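You operate a simulated robot arm through the tools that you are given. There is no shell and no other tool. Be economical: measure what you need, move in short steps, check, and stop when the job is done.

Carry out the task below with a simulated two-armed robot. There is one attempt and no reset: what you move stays moved.

Task
Lock the carton guide at 360 mm and carry the plain carton to the packing table with both hands.
Fine: slacken the guide nut, slide the guide, screw the nut tight.
Where things are to end (x, y in the base frame): plain carton within 70 mm of [550, -220].

The check looks at the end state, three seconds after you hand in, the way a careful person would. Anything else that was tipped, shoved, dropped, spilled or broken makes it a failure.

Robot
Two 7-joint arms with two-finger parallel grippers on one trunk, on a base that drives. Base frame: it is fixed to the floor where the robot stands at the start and does not move with it; the origin is under the middle of the robot, x ahead of it, y to its left, z up. Units: mm, rad, N and s.
The left shoulder is at the start at [50, 161, 1173], the right one opposite. Places, roughly: carton guide [500, 0, 800]; guide nut [600, 0, 800]; packing table [600, -200, 800]; plain carton [1000, -1750, 1000]. Payload 3.43 kg a hand.
Tool frame (each hand has its own): the origin (TCP) lies between the finger pads and is the grasp point; the fingertips stand 30 mm ahead of it; z points along the fingers, y is the line along which they close. Largest opening 94 mm; finger width 28, thickness 10; the body of the gripper, 50 by 96 mm, starts 55 mm behind the TCP.
Orientation is that of the tool frame in the base frame, as a unit quaternion [x, y, z, w]. With the fingers straight down and closing along the base's y, the tool's x points along the base's -x, its y along +y and its z along -z.

Tools
- The arms move only by the tool jog_arm. It takes "left_motion", "right_motion" or both (then of equal length, played together; a hand with none holds still); each is a list of rows, each an object (a shift or turn left out is 0, a gripper value left out holds the last) with "rotation": the turn, a rotation vector about the tool's x, y, z in units of 180 degrees (1.0 is 180 degrees), a list of three; "translation": the shift along the tool's x, y, z in units of 300 mm (1.0 is 300 mm), a list of three; "claw": the opening, from 0 (shut) to 1 (fully open). In form: [{"rotation": [rx, ry, rz], "translation": [dx, dy, dz], "claw": claw}, ...]. A call has 1 to 8 rows; each row is the pose to reach, as a shift and turn from the pose commanded when the call began, along the tool's axes at that moment. A call with a number of a shift or a turn outside -1 to 1 is refused whole. Each row takes 0.2 s and may step no farther than 50 mm and 0.15 rad from the row before; otherwise, or with a gripper value out of range, the whole call is refused. A pose out of reach is approached as far as the arm can. The call stops where the force on the tool passes 40 N (or 10 N more than at its start, if that is more) or the arm is blocked; 0.2 s more then pass. The fingers move at their own pace (about 45 mm/s each) and stop on an object; they squeeze with about 23 N. The grip force told is the motor's: it shows also when the fingers shut on nothing. Time passes only in rows, and 0.2 s behind the last, so rows that repeat a pose let the fingers close. The reply holds the time, the measured pose of the TCP, the force on the tool along the base axes, the opening and the grip force, in the units named above and with some noise, with the torque about the TCP (base axes, N m) and any sound that the robot's microphone picked up, and new pictures: "pictures" is both (left out), scene, wrist or none (wrist: the cameras of the hands that moved).
- Cameras (640 x 400 px; columns grow to the right, rows downward): "scene" is now at [127.4, -10.3, 1295.7]; the picture's right is [-0.12, -0.99, 0.00], its down [-0.57, 0.07, -0.82] and it looks along [0.81, -0.10, -0.58] (base axes); focal length 252 px, centre (320, 200). "left" rides on the left gripper at [76, -14, -103] in its tool frame; the picture's right is [0.18, 0.98, 0.00], its down [-0.75, 0.14, -0.64] and it looks along [-0.63, 0.12, 0.77] (tool axes); focal length 243 px, centre (320, 200). "right" rides on the right gripper at [76, 14, -103] in its tool frame; the picture's right is [-0.18, 0.98, 0.00], its down [-0.75, -0.14, -0.64] and it looks along [-0.63, -0.12, 0.77] (tool axes); focal length 243 px, centre (320, 200). There is no depth. A picture from a camera that has moved, and an enlarged one, comes with that camera's place and axes in the base frame and with its lens.
- slide_trunk(by): slides the trunk up (or, below 0, down) by that many mm; the arms and the scene camera ride with it, the base frame stays. It gives what a move gives, with no picture.
- roll_base(legs): drives the robot by 1 to 6 legs, each [ahead, left, turn to the left] in mm, mm and rad, along the robot's own axes; the way and the turn of a leg run together, so that a leg with both is an arc; at most 1500 mm and 3.142 rad a leg. The arms and the cameras ride along, it lands a little off, and it stops where it bumps. It gives what a move gives, and a new picture of the scene camera.
- head_to(pan, tilt): turns the head with the scene camera to pan (to the left, within 1.396 rad either way) and tilt (down, from -0.506 to 1.204), counted from straight ahead of the robot. It gives what a move gives, and a new picture of the scene camera.
- close_up(camera, box): a new picture of the part [left, top, right, bottom] of that camera's present view, enlarged. No time passes.
- finish_job(): hands the job in; it is judged then, once.

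Work in short steps. Places have to be worked out from the pictures, the camera data and where the tool is seen: move nearer, look again, correct. Check each grasp and each placing, and mend what went wrong. You have 120 turns and 260 pictures in all, those below and enlarged ones among them. Open the grippers and draw the arms clear of the work before you hand the job in, unless the task says otherwise; then end with one line.

The tools are called after "Request:" as name(argument=value, ...) on one line, values as JSON. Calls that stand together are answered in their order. jog_arm: Moves the arms, as the interface text tells. Its arguments: {"type":"object","properties":{"left_motion":{"type":"array","items":{"type":"object","properties":{"rotation":{"type":"array","items":{"type":"number"}},"translation":{"type":"array","items":{"type":"number"}},"claw":{"type":"number"}}}},"right_motion":{"type":"array","items":{"type":"object","properties":{"rotation":{"type":"array","items":{"type":"number"}},"translation":{"type":"array","items":{"type":"number"}},"claw":{"type":"number"}}}},"pictures":{"type":"string","enum":["both","scene","wrist","none"]}},"required":[]} The other tools are called the same way: slide_trunk (by) slides the trunk up or down; roll_base (legs) drives the base; head_to (pan, tilt) turns the head that bears the scene camera; close_up (camera, box) takes an enlarged picture of a part of a camera's view; finish_job () hands the job in.

At the start:

```text
clock: 0.0
left_eef_pos: [471.7, 115.5, 1117.2]
left_ee_rot: [-0.001, 1.0, 0.0, 0.0]
left_force: [0.8, 0.4, 0.9]
left_ft_torque: [0.0, 0.0, -0.04]
left_gripper_width: 94.2
left_grip_force: 0.1
right_eef_pos: [404.2, -245.1, 1145.5]
right_ee_rot: [0.0, 1.0, 0.001, 0.0]
right_force: [0.4, 0.6, 0.7]
right_ft_torque: [-0.02, 0.01, -0.04]
right_gripper_width: 94.0
right_grip_force: 0.0
trunk travel left (down, up): [-200.0, 67.0]
robot x, y, heading: [-0.3, 0.1, 0.001]
head pan, tilt: [-0.122, 0.613]
```

scene: 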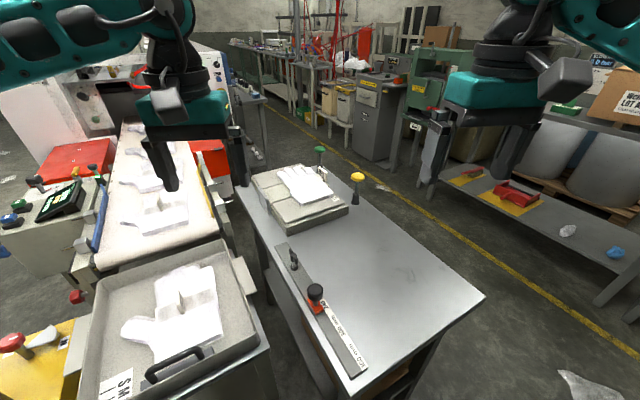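
right: 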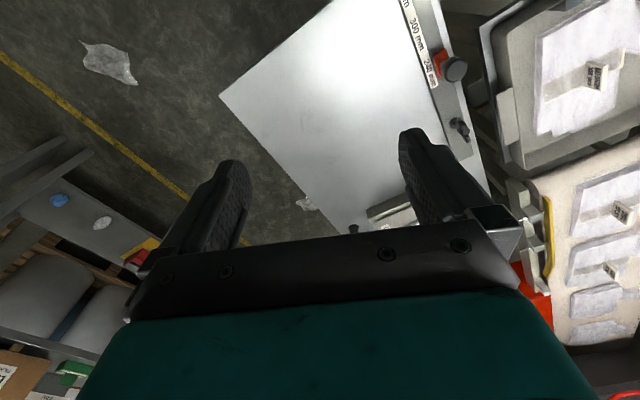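
left: 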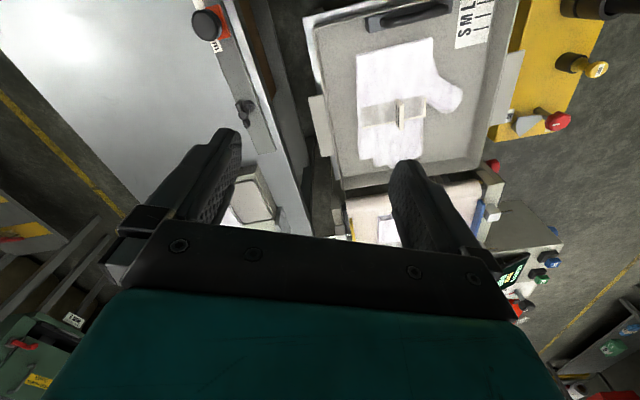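

The guide rail with its orange slider, knob and scale is in the scene view. I enlarge it to read it.

Request:
close_up(camera="scene", box=[240, 220, 400, 390])

Request:
close_up(camera="right", box=[340, 0, 500, 160])

Request:
close_up(camera="scene", box=[480, 30, 640, 270])

```text
2.35 times, centred on (320, 305) of scene
camera zoom: at [127.4, -10.3, 1295.7], right [-0.12, -0.99, 0.0], down [-0.57, 0.07, -0.82], along [0.81, -0.1, -0.58], focal length 593 px, centre (320, -47)
```

zoom: 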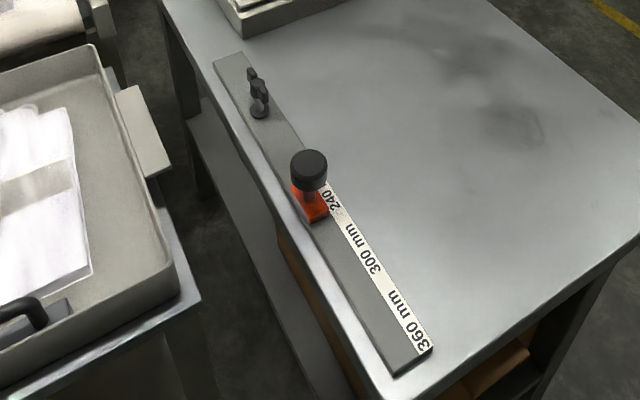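

```text
2.50 times, centred on (420, 80) of right
camera zoom: at [328.8, -230.5, 1247.0], right [0.18, 0.98, 0.0], down [0.75, -0.14, 0.64], along [0.63, -0.12, -0.77], focal length 606 px, centre (70, 500)
```

zoom: 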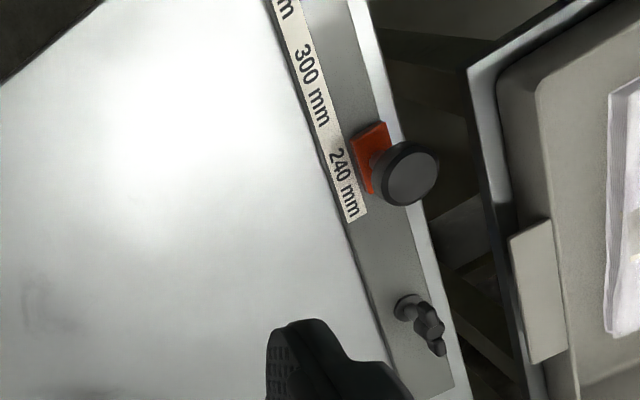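

```text
1.67 times, centred on (560, 150) of scene
camera zoom: at [127.4, -10.3, 1295.7], right [-0.12, -0.99, 0.0], down [-0.57, 0.07, -0.82], along [0.81, -0.1, -0.58], focal length 420 px, centre (-80, 283)
```

zoom: 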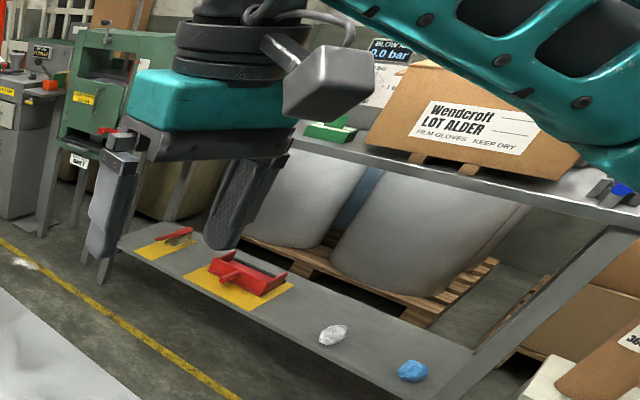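

The guide is at about 240. The wing nut is at roughly (575, 2) on the far end of the rail, and the orange slide carries a black knob. Before touching anything I look right for the cartons.

Request:
head_to(pan=-1.05, tilt=0.35)

Request:
close_up(camera="left", box=[170, 0, 330, 160])

```text
clock: 1.2
left_eef_pos: [471.2, 114.9, 1118.7]
left_ee_rot: [-0.001, 1.0, 0.0, 0.0]
left_force: [-0.1, 0.0, 1.0]
left_ft_torque: [0.03, 0.04, 0.03]
left_gripper_width: 94.1
left_grip_force: 0.0
right_eef_pos: [403.9, -244.5, 1146.4]
right_ee_rot: [0.0, 1.0, 0.0, 0.0]
right_force: [-0.4, 0.4, 0.2]
right_ft_torque: [0.03, 0.01, -0.01]
right_gripper_width: 93.9
right_grip_force: 0.1
trunk travel left (down, up): [-200.0, 67.0]
robot x, y, heading: [-3.8, 2.4, -0.004]
head pan, tilt: [-1.051, 0.351]
camera scene: at [86.5, -80.3, 1319.5], right [-0.87, -0.5, 0.0], down [-0.17, 0.3, -0.94], along [0.47, -0.81, -0.34], focal length 252 px, centre (320, 200)
```

scene: 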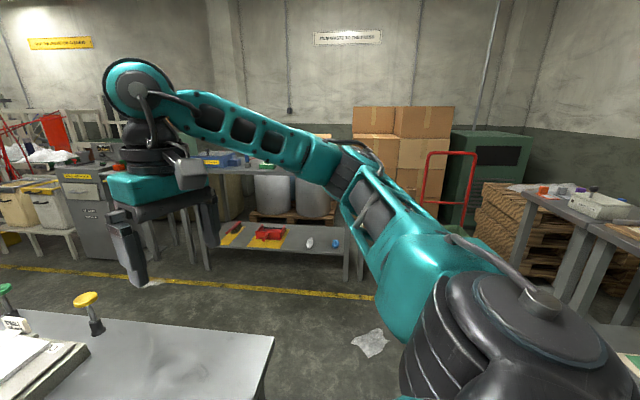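

```text
2.50 times, centred on (250, 80) of left
camera zoom: at [395.5, 101.3, 1221.2], right [-0.19, 0.98, 0.0], down [0.75, 0.14, 0.64], along [0.63, 0.12, -0.77], focal length 606 px, centre (495, 500)
```

zoom: 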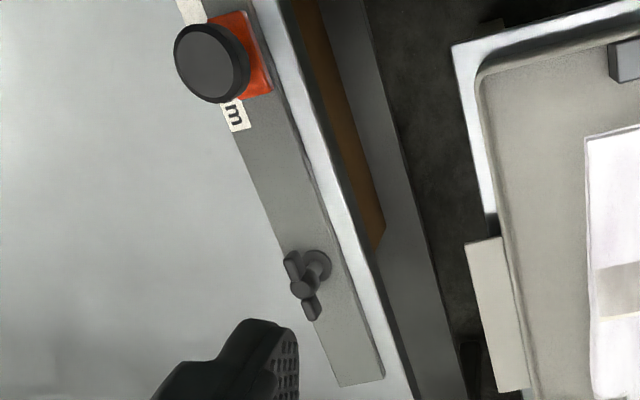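

Triangulated, the wing nut is near (570, 3) with its base at about 775 and its wings at about 800. I move the left hand above it and turn the head back.

Request:
jog_arm(left_motion=[{"translation": [-0.0545, -0.062, 0.1045]}, {"translation": [-0.109, -0.124, 0.209]}, {"translation": [-0.1635, -0.186, 0.3135]}, {"translation": [-0.218, -0.248, 0.418]}, {"translation": [-0.2725, -0.31, 0.5225]}, {"translation": [-0.327, -0.373, 0.627]}, {"translation": [-0.327, -0.373, 0.627]}], pictures="wrist")

Request:
head_to(pan=0.0, tilt=0.8)

```text
clock: 2.8
left_eef_pos: [572.0, 6.6, 931.0]
left_ee_rot: [-0.002, 1.0, 0.0, -0.001]
left_force: [-0.5, -0.2, 0.1]
left_ft_torque: [-0.02, -0.01, 0.02]
left_gripper_width: 93.8
left_grip_force: 0.1
right_eef_pos: [404.0, -244.5, 1144.9]
right_ee_rot: [0.0, 1.0, 0.001, 0.0]
right_force: [-0.3, 0.2, -0.9]
right_ft_torque: [0.01, -0.02, 0.02]
right_gripper_width: 94.1
right_grip_force: 0.1
trunk travel left (down, up): [-200.0, 67.0]
robot x, y, heading: [-2.5, 0.0, -0.004]
head pan, tilt: [-1.051, 0.351]
camera left: at [494.4, -9.3, 1033.4], right [-0.19, 0.98, 0.0], down [0.75, 0.14, 0.64], along [0.63, 0.12, -0.77], focal length 243 px, centre (320, 200)
```

left: 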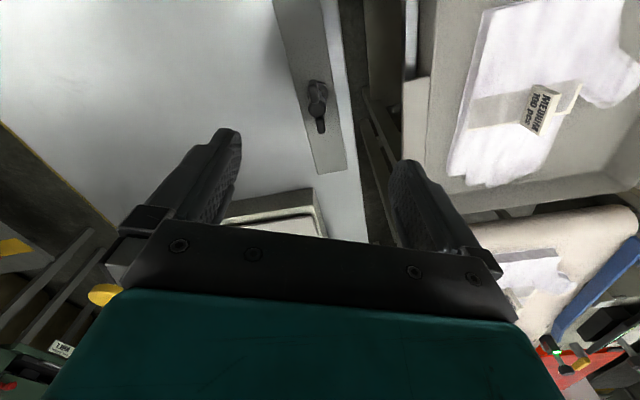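

```text
clock: 4.1
left_eef_pos: [571.2, 4.2, 931.3]
left_ee_rot: [-0.001, 1.0, 0.0, -0.001]
left_force: [-0.4, -0.4, -0.4]
left_ft_torque: [-0.02, 0.0, 0.03]
left_gripper_width: 94.0
left_grip_force: 0.0
right_eef_pos: [404.4, -244.5, 1144.6]
right_ee_rot: [0.0, 1.0, 0.001, 0.0]
right_force: [-0.1, 0.4, -1.1]
right_ft_torque: [-0.01, 0.01, -0.01]
right_gripper_width: 93.9
right_grip_force: 0.0
trunk travel left (down, up): [-200.0, 67.0]
robot x, y, heading: [-0.3, -0.5, -0.002]
head pan, tilt: [0.0, 0.799]
camera scene: at [120.8, 0.4, 1280.0], right [0.0, -1.0, 0.0], down [-0.72, 0.0, -0.7], along [0.7, 0.0, -0.72], focal length 252 px, centre (320, 200)
```

scene: 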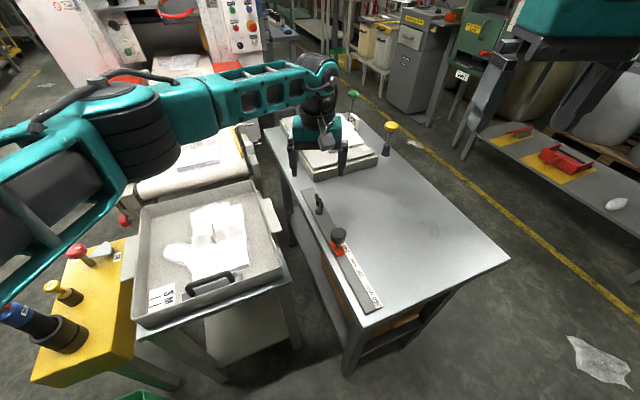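

The nut lies almost straight below the hand. I enlarge it to see the direction of the wings.

Request:
close_up(camera="left", box=[260, 60, 380, 180])

Request:
close_up(camera="scene", box=[290, 180, 400, 320])

```text
3.33 times, centred on (320, 120) of left
camera zoom: at [494.5, -9.3, 1033.8], right [-0.19, 0.98, 0.0], down [0.75, 0.14, 0.64], along [0.63, 0.12, -0.77], focal length 809 px, centre (320, 467)
```

zoom: 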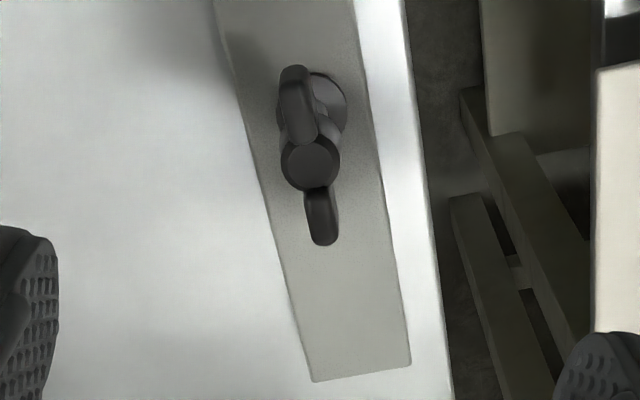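

```text
2.86 times, centred on (345, 250) of scene
camera zoom: at [120.8, 0.4, 1280.0], right [0.0, -1.0, 0.0], down [-0.72, 0.0, -0.7], along [0.7, 0.0, -0.72], focal length 720 px, centre (249, 57)
```

zoom: 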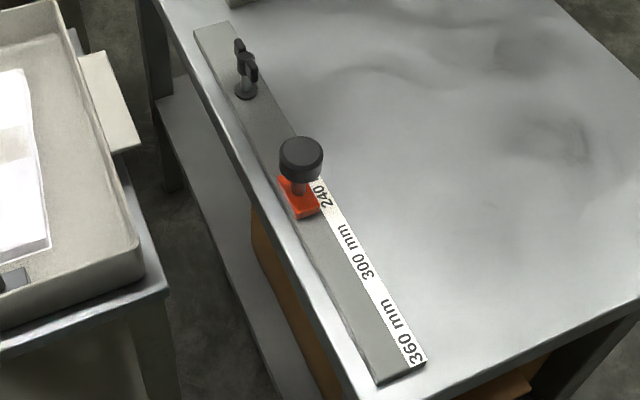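

The rail runs about 20–23° off base x (rising to the left with distance), and the wings lie along it. I turn the hand 20° counterclockwise seen from above and come down to 855, then check.

Request:
jog_arm(left_motion=[{"translation": [0.0, 0, 0.08], "rotation": [0, 0, -0.037]}, {"translation": [0.005, 0, 0.16], "rotation": [0, 0, -0.074]}, {"translation": [0.01, 0, 0.254], "rotation": [0, 0, -0.115]}, {"translation": [0.01, 0, 0.254], "rotation": [0, 0, -0.115]}], pictures="wrist")

Request:
close_up(camera="left", box=[220, 60, 420, 200])

Request:
close_up(camera="scene", box=[270, 110, 400, 250])

```text
clock: 5.1
left_eef_pos: [567.1, 2.3, 854.8]
left_ee_rot: [-0.181, 0.983, 0.0, -0.001]
left_force: [0.4, 0.3, 0.0]
left_ft_torque: [0.03, 0.01, 0.04]
left_gripper_width: 93.8
left_grip_force: 0.1
right_eef_pos: [405.1, -245.8, 1145.3]
right_ee_rot: [-0.001, 1.0, 0.002, 0.0]
right_force: [0.0, 0.1, 0.1]
right_ft_torque: [0.02, 0.01, -0.01]
right_gripper_width: 94.1
right_grip_force: 0.0
trunk travel left (down, up): [-200.0, 67.0]
robot x, y, heading: [-3.7, 0.6, -0.004]
head pan, tilt: [0.0, 0.799]
camera left: at [500.8, -37.6, 957.1], right [-0.52, 0.85, 0.0], down [0.65, 0.4, 0.64], along [0.55, 0.34, -0.77], focal length 243 px, centre (320, 200)
```

left: 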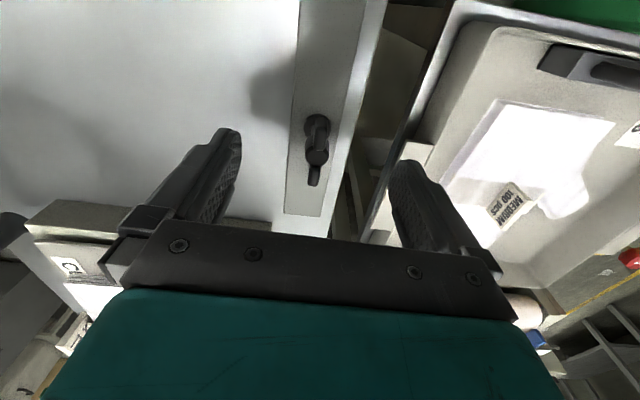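

```text
2.86 times, centred on (320, 130) of left
camera zoom: at [500.8, -37.6, 957.1], right [-0.52, 0.85, 0.0], down [0.65, 0.4, 0.64], along [0.55, 0.34, -0.77], focal length 693 px, centre (320, 400)
```

zoom: 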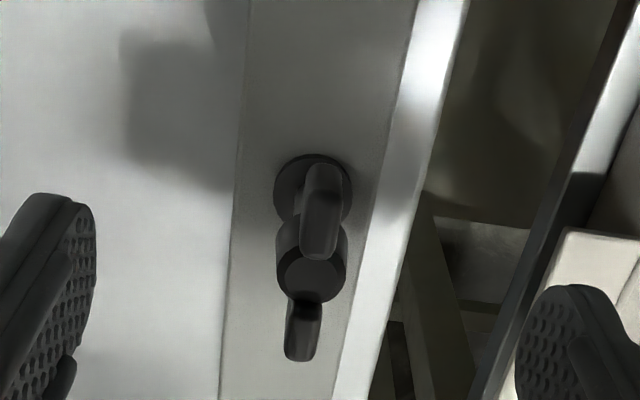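

```text
2.86 times, centred on (335, 180) of scene
camera zoom: at [120.7, 0.5, 1279.9], right [0.0, -1.0, 0.0], down [-0.72, 0.0, -0.7], along [0.7, 0.0, -0.72], focal length 720 px, centre (277, 257)
```

zoom: 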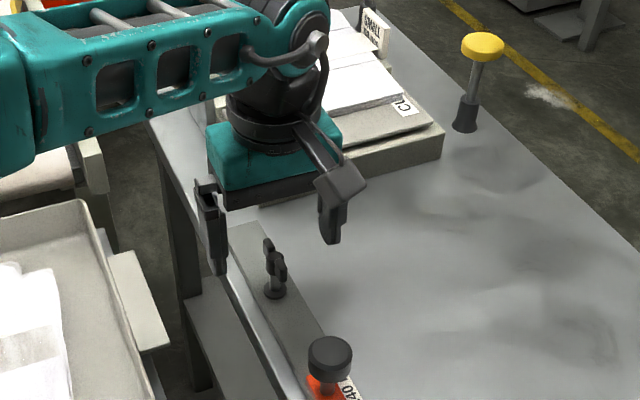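

The wings now lie along the tool's x and the hub is centred between the fingers, with its top near z 818. I go down to TCP z of about 814 and close.

Request:
jog_arm(left_motion=[{"translation": [0, 0, 0.07], "claw": 1}, {"translation": [-0.006, 0, 0.135], "claw": 1}, {"translation": [-0.006, 0, 0.135], "claw": 0.0}, {"translation": [-0.006, 0, 0.135], "claw": 0.0}, {"translation": [-0.006, 0, 0.135], "claw": 0.0}, {"translation": [-0.006, 0, 0.135], "claw": 0.0}, {"translation": [-0.006, 0, 0.135], "claw": 0.0}, {"translation": [-0.006, 0, 0.135], "claw": 0.0}], pictures="wrist")

Request:
close_up(camera="scene", box=[270, 110, 400, 250])

```text
clock: 6.9
left_eef_pos: [568.0, 2.4, 815.6]
left_ee_rot: [-0.18, 0.984, -0.001, 0.001]
left_force: [6.5, -6.5, -1.8]
left_ft_torque: [-0.04, -0.14, -0.03]
left_gripper_width: 16.8
left_grip_force: 42.8
right_eef_pos: [405.6, -246.7, 1146.4]
right_ee_rot: [0.0, 1.0, 0.001, 0.0]
right_force: [0.1, -0.2, 0.2]
right_ft_torque: [0.02, 0.03, 0.0]
right_gripper_width: 93.8
right_grip_force: 0.0
trunk travel left (down, up): [-200.0, 67.0]
robot x, y, heading: [-2.7, 1.0, 0.003]
head pan, tilt: [0.0, 0.799]
camera left: at [501.9, -38.4, 917.2], right [-0.52, 0.85, 0.0], down [0.65, 0.4, 0.64], along [0.55, 0.33, -0.77], focal length 243 px, centre (320, 200)
```

left: 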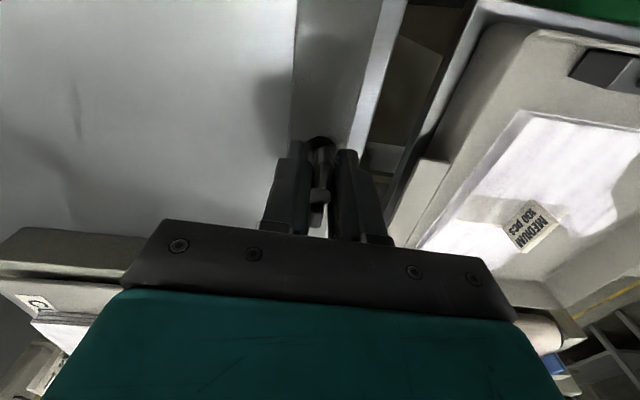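

```text
2.86 times, centred on (335, 180) of scene
camera zoom: at [121.4, -0.2, 1279.8], right [0.0, -1.0, 0.0], down [-0.72, 0.0, -0.7], along [0.7, 0.0, -0.72], focal length 720 px, centre (277, 257)
```

zoom: 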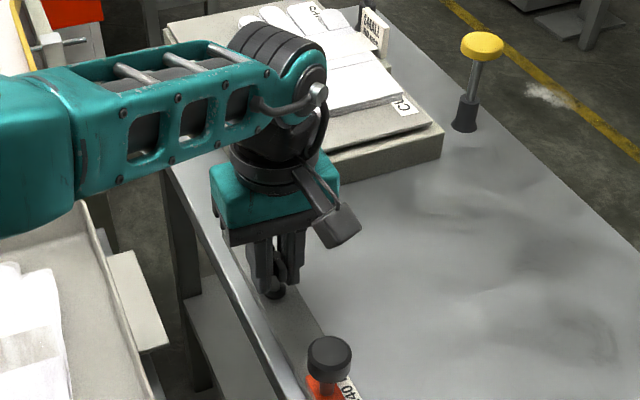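

The nut is held with 17 mm between the fingers. I turn it counterclockwise to slacken it, watching the torque.

Request:
jog_arm(left_motion=[{"rotation": [0, 0, -0.046]}, {"rotation": [0, 0, -0.092]}, {"rotation": [0, 0, -0.138]}, {"rotation": [0, 0, -0.184]}, {"rotation": [0, 0, -0.23]}, {"rotation": [0, 0, -0.276]}, {"rotation": [0, 0, -0.322]}, {"rotation": [0, 0, -0.368]}], pictures="wrist")

Request:
close_up(camera="scene", box=[270, 110, 400, 250])

```text
clock: 8.7
left_eef_pos: [570.1, 0.1, 814.6]
left_ee_rot: [-0.69, 0.724, -0.004, 0.0]
left_force: [14.1, -23.6, 5.9]
left_ft_torque: [0.41, -0.14, -0.05]
left_gripper_width: 16.8
left_grip_force: 45.0
right_eef_pos: [404.0, -246.1, 1145.0]
right_ee_rot: [-0.001, 1.0, 0.002, -0.001]
right_force: [1.1, 0.5, 1.0]
right_ft_torque: [0.03, -0.01, 0.01]
right_gripper_width: 94.1
right_grip_force: 0.0
trunk travel left (down, up): [-200.0, 67.0]
robot x, y, heading: [-0.8, -3.9, 0.001]
head pan, tilt: [0.0, 0.799]
camera left: at [579.3, -75.6, 917.6], right [-0.99, -0.13, 0.0], down [-0.11, 0.76, 0.64], along [-0.08, 0.63, -0.77], focal length 243 px, centre (320, 200)
```

left: 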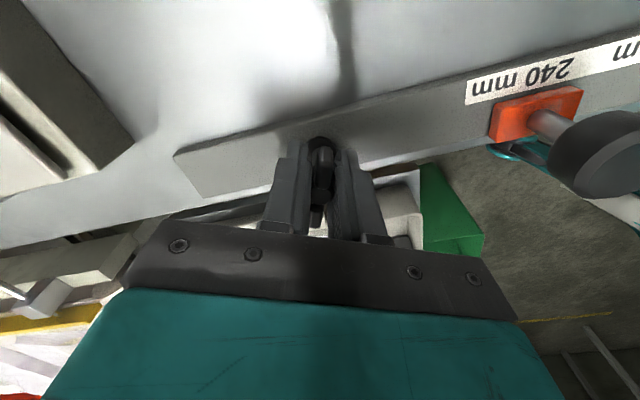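

```text
2.86 times, centred on (335, 180) of scene
camera zoom: at [121.5, -1.7, 1279.9], right [0.0, -1.0, 0.0], down [-0.72, 0.0, -0.7], along [0.7, 0.0, -0.72], focal length 720 px, centre (277, 257)
```

zoom: 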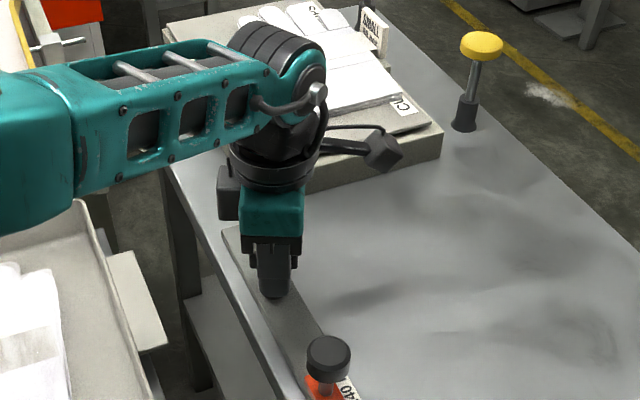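

The nut follows the hand: the wings stay between the fingers after 66°. I continue, easing the side force with a 3 mm shift.

Request:
jog_arm(left_motion=[{"translation": [0.01, -0.005, 0], "rotation": [0, 0, -0.046]}, {"translation": [0.01, -0.005, 0], "rotation": [0, 0, -0.092]}, {"translation": [0.01, -0.005, 0], "rotation": [0, 0, -0.138]}, {"translation": [0.01, -0.005, 0], "rotation": [0, 0, -0.184]}, {"translation": [0.01, -0.005, 0], "rotation": [0, 0, -0.23]}, {"translation": [0.01, -0.005, 0], "rotation": [0, 0, -0.276]}, {"translation": [0.01, -0.005, 0], "rotation": [0, 0, -0.322]}, {"translation": [0.01, -0.005, 0], "rotation": [0, 0, -0.368]}], pictures="wrist")

```text
clock: 10.5
left_eef_pos: [571.9, 1.8, 814.8]
left_ee_rot: [0.973, -0.229, 0.001, -0.002]
left_force: [8.5, -4.8, 14.4]
left_ft_torque: [0.23, 0.41, -0.03]
left_gripper_width: 16.7
left_grip_force: 45.0
right_eef_pos: [403.8, -245.9, 1145.8]
right_ee_rot: [0.001, 1.0, 0.001, 0.0]
right_force: [-0.2, 0.2, 1.0]
right_ft_torque: [0.02, 0.0, 0.0]
right_gripper_width: 93.9
right_grip_force: 0.0
trunk travel left (down, up): [-200.0, 67.0]
robot x, y, heading: [-1.2, 0.3, 0.002]
head pan, tilt: [0.0, 0.799]
camera left: at [645.1, -19.9, 917.6], right [-0.27, -0.96, 0.0], down [-0.74, 0.21, 0.64], along [-0.62, 0.18, -0.77], focal length 243 px, centre (320, 200)
```

left: 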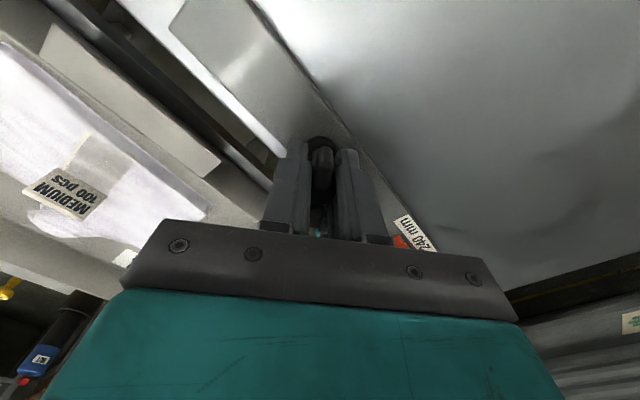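

Turned 133° so far, and the upward force shows the nut rising. I add another 40° with a millimetre of lift.

Request:
jog_arm(left_motion=[{"translation": [0.0, 0, -0.003], "rotation": [0, 0, -0.046]}, {"translation": [0, 0, -0.004], "rotation": [0, 0, -0.092]}, {"translation": [0, 0, -0.004], "rotation": [0, 0, -0.138]}, {"translation": [0, 0, -0.004], "rotation": [0, 0, -0.184]}, {"translation": [0, 0, -0.004], "rotation": [0, 0, -0.23]}], pictures="wrist")

Request:
close_up(camera="scene", box=[270, 110, 400, 250])

```text
clock: 11.7
left_eef_pos: [570.2, 1.9, 815.3]
left_ee_rot: [0.992, 0.129, 0.001, 0.001]
left_force: [11.4, 2.8, 10.6]
left_ft_torque: [0.02, -0.01, -0.06]
left_gripper_width: 16.8
left_grip_force: 44.9
right_eef_pos: [403.6, -245.7, 1145.3]
right_ee_rot: [0.0, 1.0, 0.001, -0.001]
right_force: [-0.9, -0.9, 0.0]
right_ft_torque: [0.0, 0.0, -0.02]
right_gripper_width: 94.1
right_grip_force: 0.2
trunk travel left (down, up): [-200.0, 67.0]
robot x, y, heading: [1.1, -3.7, 0.0]
head pan, tilt: [0.0, 0.799]
camera left: at [640.6, 35.9, 918.0], right [0.43, -0.9, 0.0], down [-0.69, -0.33, 0.64], along [-0.58, -0.28, -0.77], focal length 243 px, centre (320, 200)
```

left: 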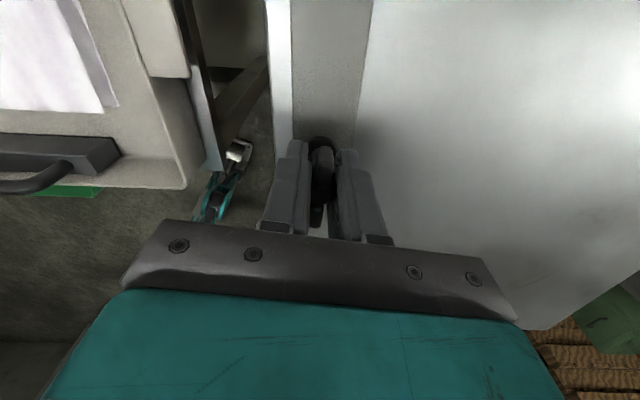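

```text
2.86 times, centred on (335, 180) of scene
camera zoom: at [120.7, 0.8, 1280.0], right [0.0, -1.0, 0.0], down [-0.72, 0.0, -0.7], along [0.7, 0.0, -0.72], focal length 720 px, centre (277, 257)
```

zoom: 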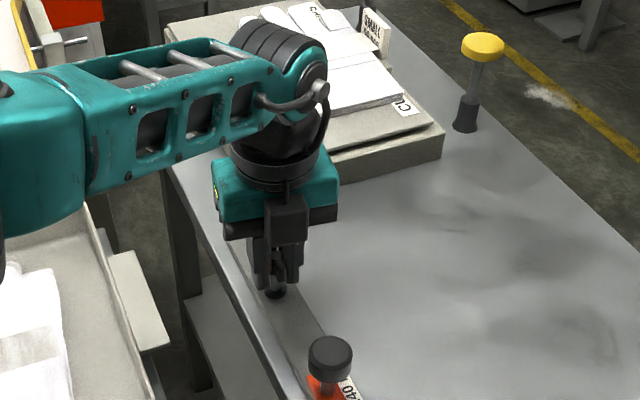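

The nut has turned about 174° and its torque has dropped. I open the left hand, lift it clear, and check the nut.

Request:
jog_arm(left_motion=[{"claw": 0.5}, {"claw": 0.8}, {"claw": 1}, {"translation": [0, 0, -0.15]}, {"translation": [0, 0, -0.3]}, {"translation": [0, -0.1, -0.4]}, {"translation": [0, -0.25, -0.4]}, {"translation": [0, -0.4, -0.4]}], pictures="both")

Request:
close_up(camera="scene", box=[270, 180, 400, 320])

```text
clock: 13.5
left_eef_pos: [541.2, 115.6, 933.1]
left_ee_rot: [0.992, 0.127, 0.0, 0.002]
left_force: [-0.2, -0.1, 0.0]
left_ft_torque: [-0.02, 0.0, 0.05]
left_gripper_width: 94.1
left_grip_force: 0.1
right_eef_pos: [403.9, -244.5, 1146.5]
right_ee_rot: [0.0, 1.0, 0.001, 0.0]
right_force: [0.1, -0.2, 0.6]
right_ft_torque: [-0.02, -0.01, 0.0]
right_gripper_width: 94.2
right_grip_force: 0.0
trunk travel left (down, up): [-200.0, 67.0]
robot x, y, heading: [-2.7, -0.4, 0.001]
head pan, tilt: [0.0, 0.799]
camera scene: at [120.5, 1.2, 1280.0], right [0.0, -1.0, 0.0], down [-0.72, 0.0, -0.7], along [0.7, 0.0, -0.72], focal length 252 px, centre (320, 200)
camera left: at [610.5, 149.8, 1035.6], right [0.43, -0.9, 0.0], down [-0.69, -0.33, 0.64], along [-0.58, -0.27, -0.77], focal length 243 px, centre (320, 200)
```

scene: 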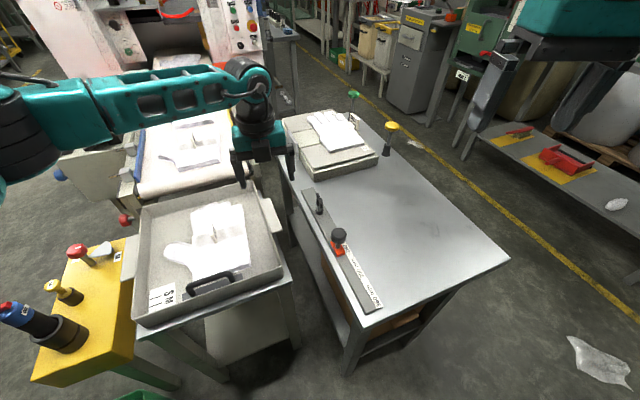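
left: 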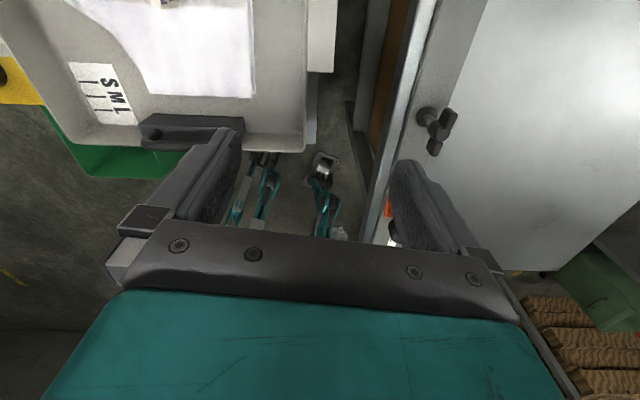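

```text
2.86 times, centred on (335, 250) of scene
camera zoom: at [120.5, 1.2, 1280.0], right [0.0, -1.0, 0.0], down [-0.72, 0.0, -0.7], along [0.7, 0.0, -0.72], focal length 720 px, centre (277, 57)
```

zoom: 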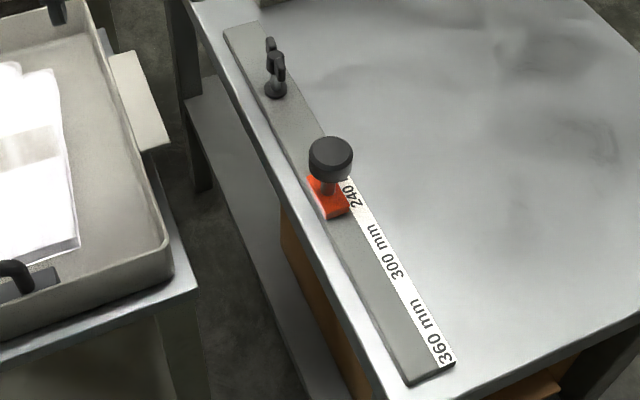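

The nut is slack. The slide's knob is at roughly (450, -40, 820). I bring the right hand above it, aligned to the rail, for a close look.

Request:
jog_arm(right_motion=[{"translation": [-0.025, 0.113, 0.103], "rotation": [0, 0, -0.02]}, {"translation": [-0.05, 0.227, 0.207], "rotation": [0, 0, -0.04]}, {"translation": [-0.076, 0.34, 0.31], "rotation": [0, 0, -0.06]}, {"translation": [-0.1, 0.453, 0.413], "rotation": [0, 0, -0.08]}, {"translation": [-0.127, 0.567, 0.517], "rotation": [0, 0, -0.1]}, {"translation": [-0.153, 0.68, 0.62], "rotation": [0, 0, -0.125]}, {"translation": [-0.153, 0.68, 0.62], "rotation": [0, 0, -0.125]}], pictures="both")

Request:
close_up(camera="right", box=[200, 0, 440, 160])

```text
clock: 15.1
left_eef_pos: [541.7, 115.0, 933.1]
left_ee_rot: [0.992, 0.128, 0.0, 0.0]
left_force: [-0.2, -0.3, 0.1]
left_ft_torque: [0.0, -0.03, -0.02]
left_gripper_width: 94.1
left_grip_force: 0.0
right_eef_pos: [450.0, -38.9, 958.1]
right_ee_rot: [-0.195, 0.981, 0.001, -0.001]
right_force: [0.2, 0.7, 0.0]
right_ft_torque: [-0.01, 0.03, -0.03]
right_gripper_width: 94.2
right_grip_force: 0.2
trunk travel left (down, up): [-200.0, 67.0]
robot x, y, heading: [-3.0, 2.0, 0.001]
head pan, tilt: [0.0, 0.799]
camera scene: at [120.7, 0.3, 1279.9], right [0.0, -1.0, 0.0], down [-0.72, 0.0, -0.7], along [0.7, 0.0, -0.72], focal length 252 px, centre (320, 200)
camera right: at [374.3, -54.5, 1059.3], right [-0.21, 0.98, 0.0], down [0.75, 0.16, 0.64], along [0.63, 0.13, -0.77], focal length 243 px, centre (320, 200)
```

scene: 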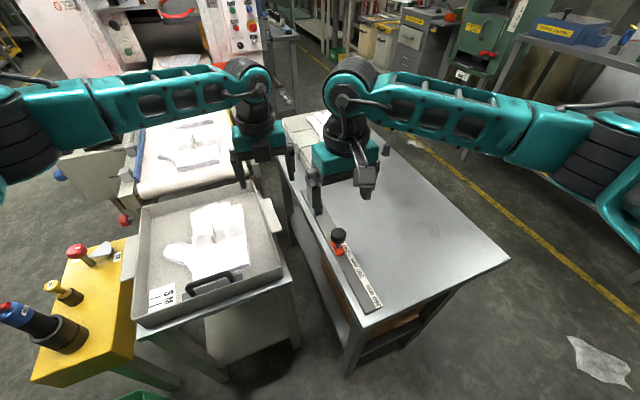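
right: 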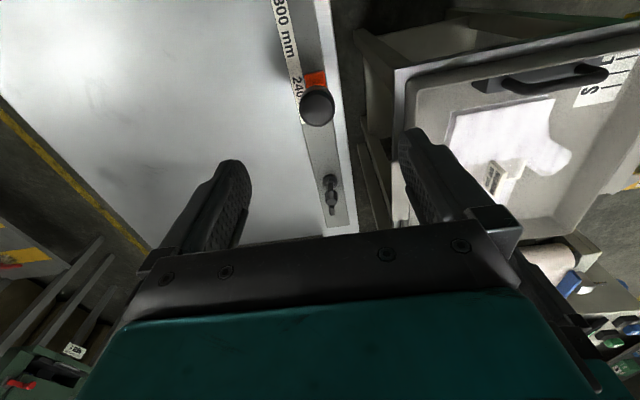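

```text
2.50 times, centred on (320, 80) of right
camera zoom: at [374.3, -54.5, 1059.3], right [-0.21, 0.98, 0.0], down [0.75, 0.16, 0.64], along [0.63, 0.13, -0.77], focal length 606 px, centre (320, 500)
```

zoom: 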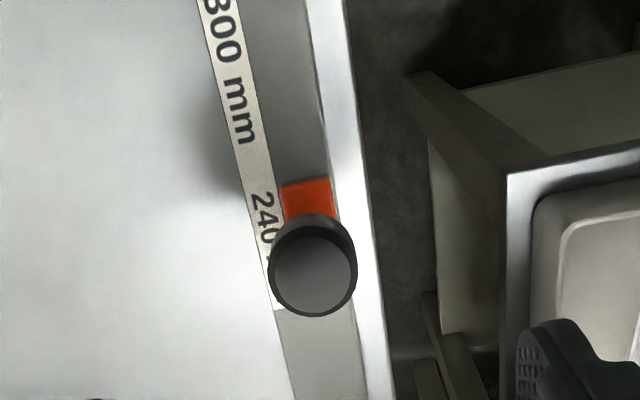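

The knob is about 32 mm across at (452, -41), top z about 838. I go down to TCP z of 828 and grip it.

Request:
jog_arm(right_motion=[{"translation": [0, -0.009, 0.15]}, {"translation": [-0.003, -0.009, 0.3]}, {"translation": [-0.003, -0.009, 0.433]}, {"translation": [-0.003, -0.009, 0.433], "claw": 0}, {"translation": [-0.003, -0.009, 0.433], "claw": 0}, {"translation": [-0.003, -0.009, 0.433], "claw": 0}, {"translation": [-0.003, -0.009, 0.433], "claw": 0}, {"translation": [-0.003, -0.009, 0.433], "claw": 0}], pictures="both")

Request:
close_up(camera="right", box=[200, 0, 440, 160])

```text
clock: 16.9
left_eef_pos: [541.7, 116.0, 932.3]
left_ee_rot: [0.992, 0.128, 0.0, 0.0]
left_force: [-0.6, 0.5, 0.0]
left_ft_torque: [-0.01, 0.04, 0.05]
left_gripper_width: 94.0
left_grip_force: 0.1
right_eef_pos: [451.2, -41.4, 831.1]
right_ee_rot: [-0.196, 0.981, 0.001, 0.0]
right_force: [-1.7, 3.8, -2.2]
right_ft_torque: [-0.02, -0.23, 0.12]
right_gripper_width: 33.7
right_grip_force: 41.5
trunk travel left (down, up): [-200.0, 67.0]
robot x, y, heading: [-0.7, 0.2, 0.001]
head pan, tilt: [0.0, 0.799]
camera scene: at [120.7, 1.0, 1279.9], right [0.0, -1.0, 0.0], down [-0.72, 0.0, -0.7], along [0.7, 0.0, -0.72], focal length 252 px, centre (320, 200)
camera right: at [376.0, -57.3, 932.0], right [-0.21, 0.98, 0.0], down [0.75, 0.16, 0.64], along [0.63, 0.13, -0.77], focal length 243 px, centre (320, 200)
```

scene: 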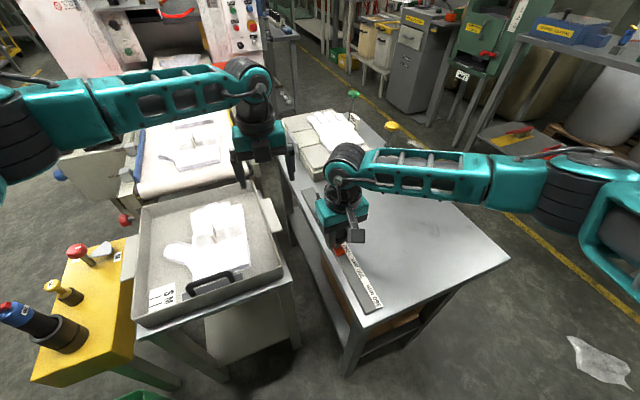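
right: 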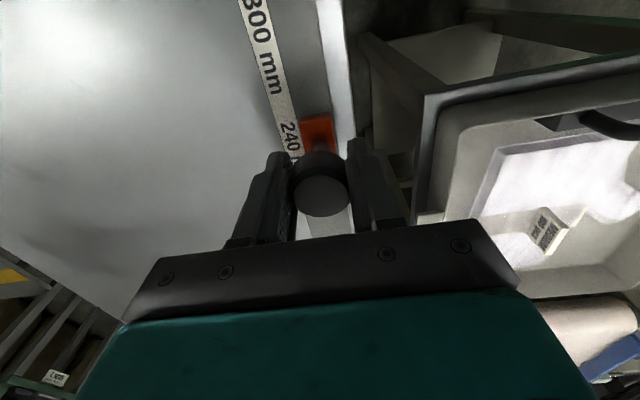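

```text
2.50 times, centred on (320, 80) of right
camera zoom: at [376.0, -57.3, 932.0], right [-0.21, 0.98, 0.0], down [0.75, 0.16, 0.64], along [0.63, 0.13, -0.77], focal length 606 px, centre (320, 500)
```

zoom: 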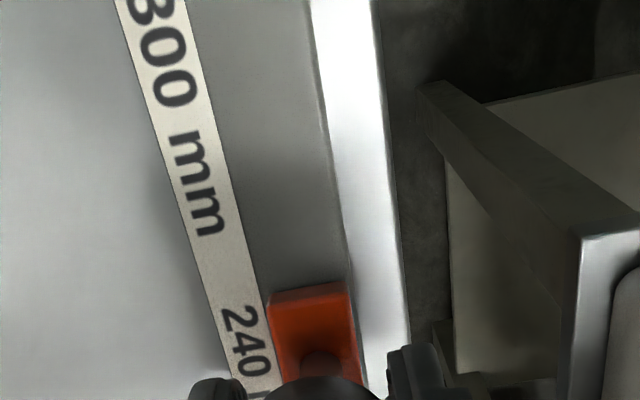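

The knob is held. I slide it along the rail towards the robot by 105 mm, then look at the scale.

Request:
jog_arm(right_motion=[{"translation": [0.04, 0, 0]}, {"translation": [0.1, 0, 0]}, {"translation": [0.16, 0, 0]}, {"translation": [0.22, 0, 0]}, {"translation": [0.28, 0, 0]}, {"translation": [0.35, 0, 0]}, {"translation": [0.35, 0, 0]}], pictures="both")

Request:
close_up(camera="scene", box=[290, 180, 420, 320])

Request:
close_up(camera="right", box=[200, 40, 440, 200])

```text
clock: 18.5
left_eef_pos: [540.8, 116.0, 933.3]
left_ee_rot: [0.992, 0.128, 0.001, 0.0]
left_force: [-0.1, 1.1, 0.5]
left_ft_torque: [-0.02, 0.04, -0.01]
left_gripper_width: 94.1
left_grip_force: 0.1
right_eef_pos: [356.0, -82.0, 830.6]
right_ee_rot: [-0.195, 0.981, 0.0, 0.001]
right_force: [-3.8, 9.3, 15.2]
right_ft_torque: [-0.16, 0.2, -0.08]
right_gripper_width: 33.5
right_grip_force: 45.5
trunk travel left (down, up): [-200.0, 67.0]
robot x, y, heading: [1.8, -1.7, 0.001]
head pan, tilt: [0.0, 0.799]
camera scene: at [119.6, 1.5, 1280.2], right [0.0, -1.0, 0.0], down [-0.72, 0.0, -0.7], along [0.7, 0.0, -0.72], focal length 252 px, centre (320, 200)
camera right: at [279.8, -97.1, 931.7], right [-0.21, 0.98, 0.0], down [0.75, 0.16, 0.64], along [0.63, 0.13, -0.76], focal length 243 px, centre (320, 200)
```

scene: 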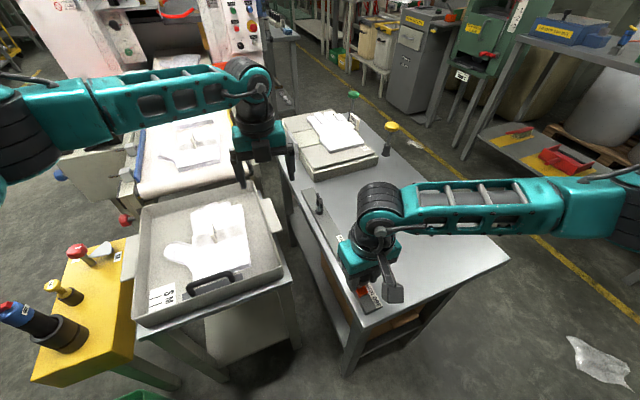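
right: 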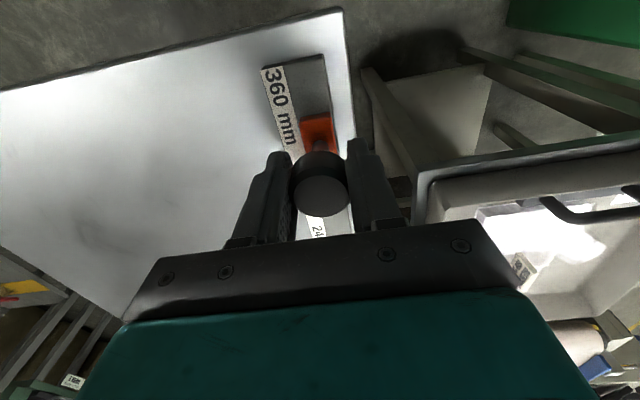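

```text
2.86 times, centred on (355, 250) of scene
camera zoom: at [119.6, 1.5, 1280.2], right [0.0, -1.0, 0.0], down [-0.72, 0.0, -0.7], along [0.7, 0.0, -0.72], focal length 720 px, centre (220, 57)
```

zoom: 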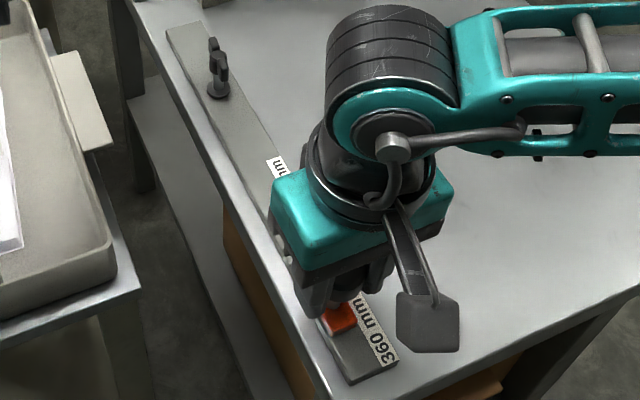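

```text
2.50 times, centred on (320, 120) of right
camera zoom: at [279.8, -97.1, 931.7], right [-0.21, 0.98, 0.0], down [0.75, 0.16, 0.64], along [0.63, 0.13, -0.76], focal length 606 px, centre (320, 400)
```

zoom: 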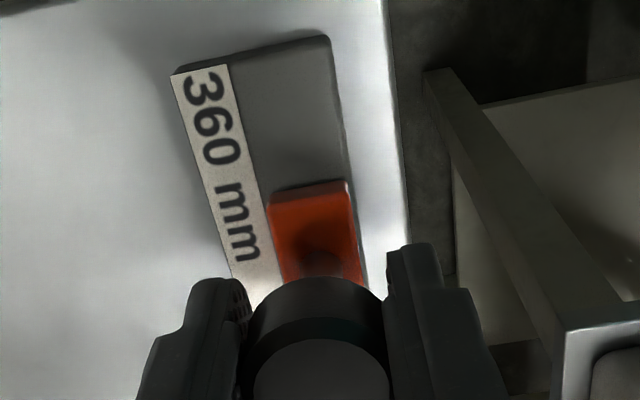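

The slide moves freely, and its centre (knob) now sits at the far end of the "360 mm" label. The label's middle is about 24 mm further on, so I move that far and check.

Request:
jog_arm(right_motion=[{"translation": [0.02, 0, -0.003]}, {"translation": [0.05, 0, -0.003]}, {"translation": [0.078, 0, -0.003]}, {"translation": [0.078, 0, -0.003]}], pictures="wrist")

Request:
close_up(camera="scene", box=[290, 180, 420, 320])

Request:
close_up(camera="right", box=[200, 40, 440, 200])

```text
clock: 19.5
left_eef_pos: [542.3, 117.7, 931.5]
left_ee_rot: [0.992, 0.129, -0.002, 0.0]
left_force: [1.0, 0.5, -0.5]
left_ft_torque: [0.01, 0.0, -0.01]
left_gripper_width: 94.1
left_grip_force: 0.0
right_eef_pos: [340.6, -87.0, 829.7]
right_ee_rot: [-0.193, 0.981, 0.004, 0.008]
right_force: [6.4, 7.9, -13.5]
right_ft_torque: [0.19, -0.22, -0.22]
right_gripper_width: 33.7
right_grip_force: 45.1
trunk travel left (down, up): [-200.0, 67.0]
robot x, y, heading: [1.4, 1.1, 0.002]
head pan, tilt: [0.0, 0.799]
stopped in row 4 (right hand): the force on the tool passed its limit (the readings are from after the stop); the commanded pose is now the measured one
camera right: at [263.3, -104.2, 930.9], right [-0.2, 0.98, 0.01], down [0.74, 0.15, 0.65], along [0.64, 0.14, -0.76], focal length 243 px, centre (320, 200)
```

right: 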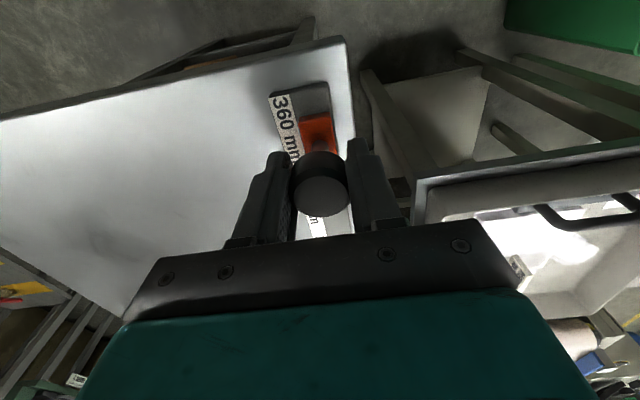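

```text
2.86 times, centred on (355, 250) of scene
camera zoom: at [122.7, 1.6, 1279.5], right [0.0, -1.0, 0.0], down [-0.72, 0.0, -0.7], along [0.7, 0.0, -0.72], focal length 720 px, centre (220, 57)
```

zoom: 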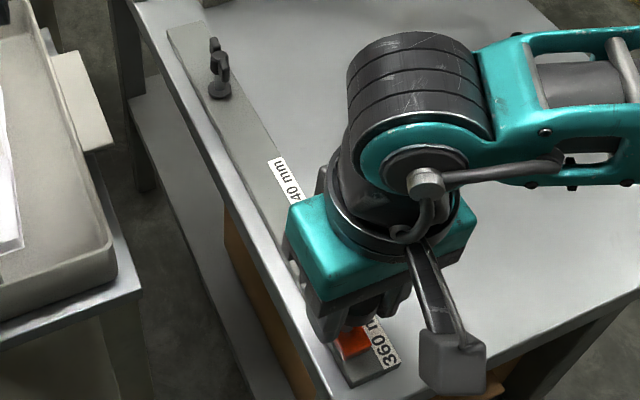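

```text
2.50 times, centred on (320, 120) of right
camera zoom: at [263.3, -104.2, 930.9], right [-0.2, 0.98, 0.01], down [0.74, 0.15, 0.65], along [0.64, 0.14, -0.76], focal length 606 px, centre (320, 400)
```

zoom: 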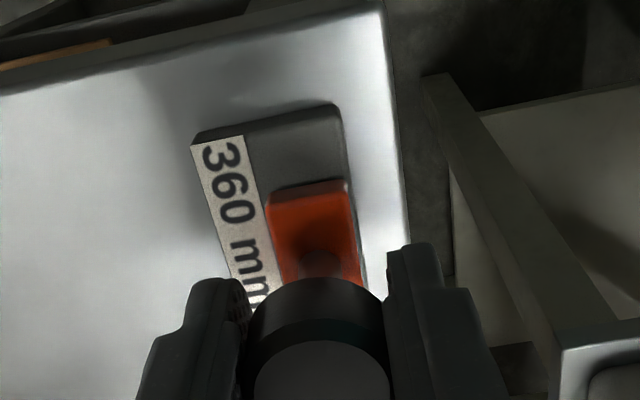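

It stopped with a force rise after exactly 120 mm of travel from the 240 position. I probe gently once more to see whether this is a hard stop.

Request:
jog_arm(right_motion=[{"translation": [0.01, 0, 0]}, {"translation": [0.02, 0, 0]}, {"translation": [0.03, 0, 0]}, {"translation": [0.03, 0, 0]}], pictures="none")

Request:
close_up(camera="right", box=[200, 40, 440, 200])

```text
clock: 20.1
left_eef_pos: [542.9, 118.4, 931.3]
left_ee_rot: [0.992, 0.129, -0.001, 0.0]
left_force: [0.3, 0.3, -0.5]
left_ft_torque: [0.01, 0.0, 0.03]
left_gripper_width: 93.7
left_grip_force: 0.1
right_eef_pos: [339.4, -88.1, 830.6]
right_ee_rot: [-0.193, 0.981, 0.006, 0.012]
right_force: [10.1, 9.4, -18.8]
right_ft_torque: [0.03, -0.32, -0.21]
right_gripper_width: 33.9
right_grip_force: 44.6
trunk travel left (down, up): [-200.0, 67.0]
robot x, y, heading: [-2.0, 2.0, 0.003]
head pan, tilt: [0.0, 0.799]
stopped in row 2 (right hand): the force on the tool passed its limit (the readings are from after the stop); the commanded pose is now the measured one
```

```text
2.50 times, centred on (320, 120) of right
camera zoom: at [262.4, -104.6, 930.3], right [-0.2, 0.98, 0.01], down [0.74, 0.14, 0.66], along [0.64, 0.14, -0.75], focal length 606 px, centre (320, 400)
```

zoom: 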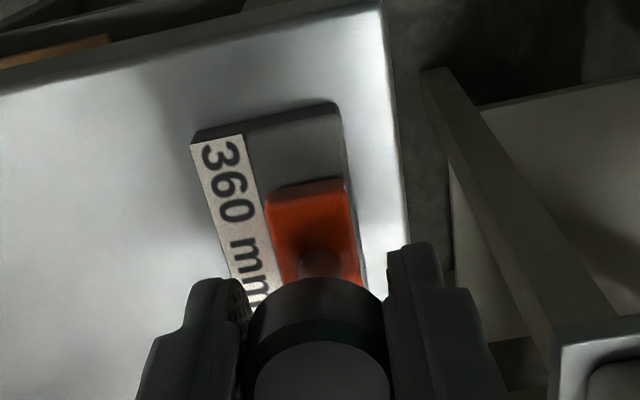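

It is a hard stop. I open the right hand, lift straight up, and look at the slide against the scale.

Request:
jog_arm(right_motion=[{"claw": 0.4}, {"claw": 0.7}, {"claw": 1}, {"translation": [0, 0, -0.12]}, {"translation": [0, 0, -0.25]}, {"translation": [0.1, 0, -0.37]}, {"translation": [0.23, 0, -0.37]}], pictures="wrist")

Request:
close_up(camera="right", box=[200, 40, 440, 200])

Request:
close_up(camera="scene", box=[290, 180, 420, 320])

```text
clock: 21.7
left_eef_pos: [542.0, 117.0, 932.2]
left_ee_rot: [0.992, 0.129, 0.0, 0.0]
left_force: [1.2, 0.5, 0.4]
left_ft_torque: [0.0, -0.01, 0.0]
left_gripper_width: 94.1
left_grip_force: 0.1
right_eef_pos: [270.1, -116.6, 942.1]
right_ee_rot: [-0.193, 0.981, 0.004, 0.01]
right_force: [0.1, 0.3, 0.8]
right_ft_torque: [-0.03, 0.0, 0.02]
right_gripper_width: 93.8
right_grip_force: 0.1
trunk travel left (down, up): [-200.0, 67.0]
robot x, y, heading: [0.2, 1.8, -0.002]
head pan, tilt: [0.0, 0.799]
camera right: at [192.0, -132.9, 1041.7], right [-0.2, 0.98, 0.01], down [0.74, 0.15, 0.66], along [0.64, 0.14, -0.75], focal length 243 px, centre (320, 200)
```

right: 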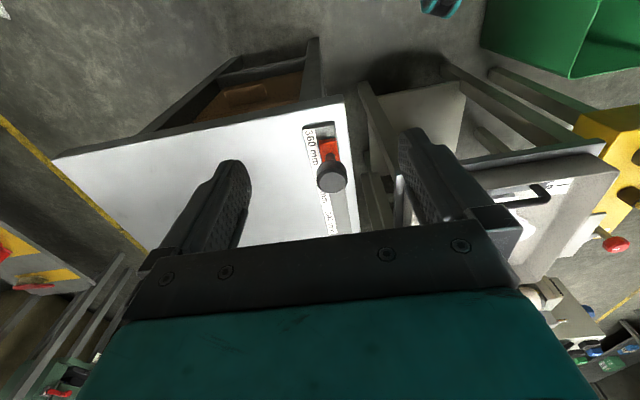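

```text
2.50 times, centred on (320, 120) of right
camera zoom: at [192.0, -132.9, 1041.7], right [-0.2, 0.98, 0.01], down [0.74, 0.15, 0.66], along [0.64, 0.14, -0.75], focal length 606 px, centre (320, 400)
```

zoom: 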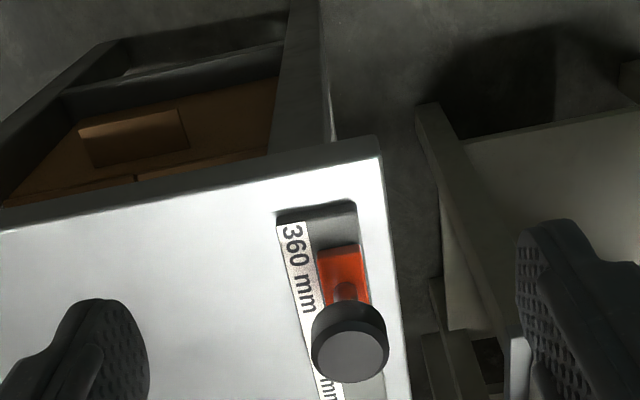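

```text
2.86 times, centred on (355, 250) of scene
camera zoom: at [121.4, 1.1, 1280.0], right [0.0, -1.0, 0.0], down [-0.72, 0.0, -0.7], along [0.7, 0.0, -0.72], focal length 720 px, centre (220, 57)
```

zoom: 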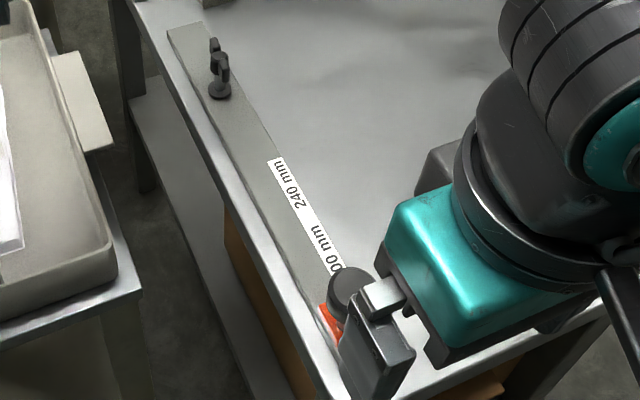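

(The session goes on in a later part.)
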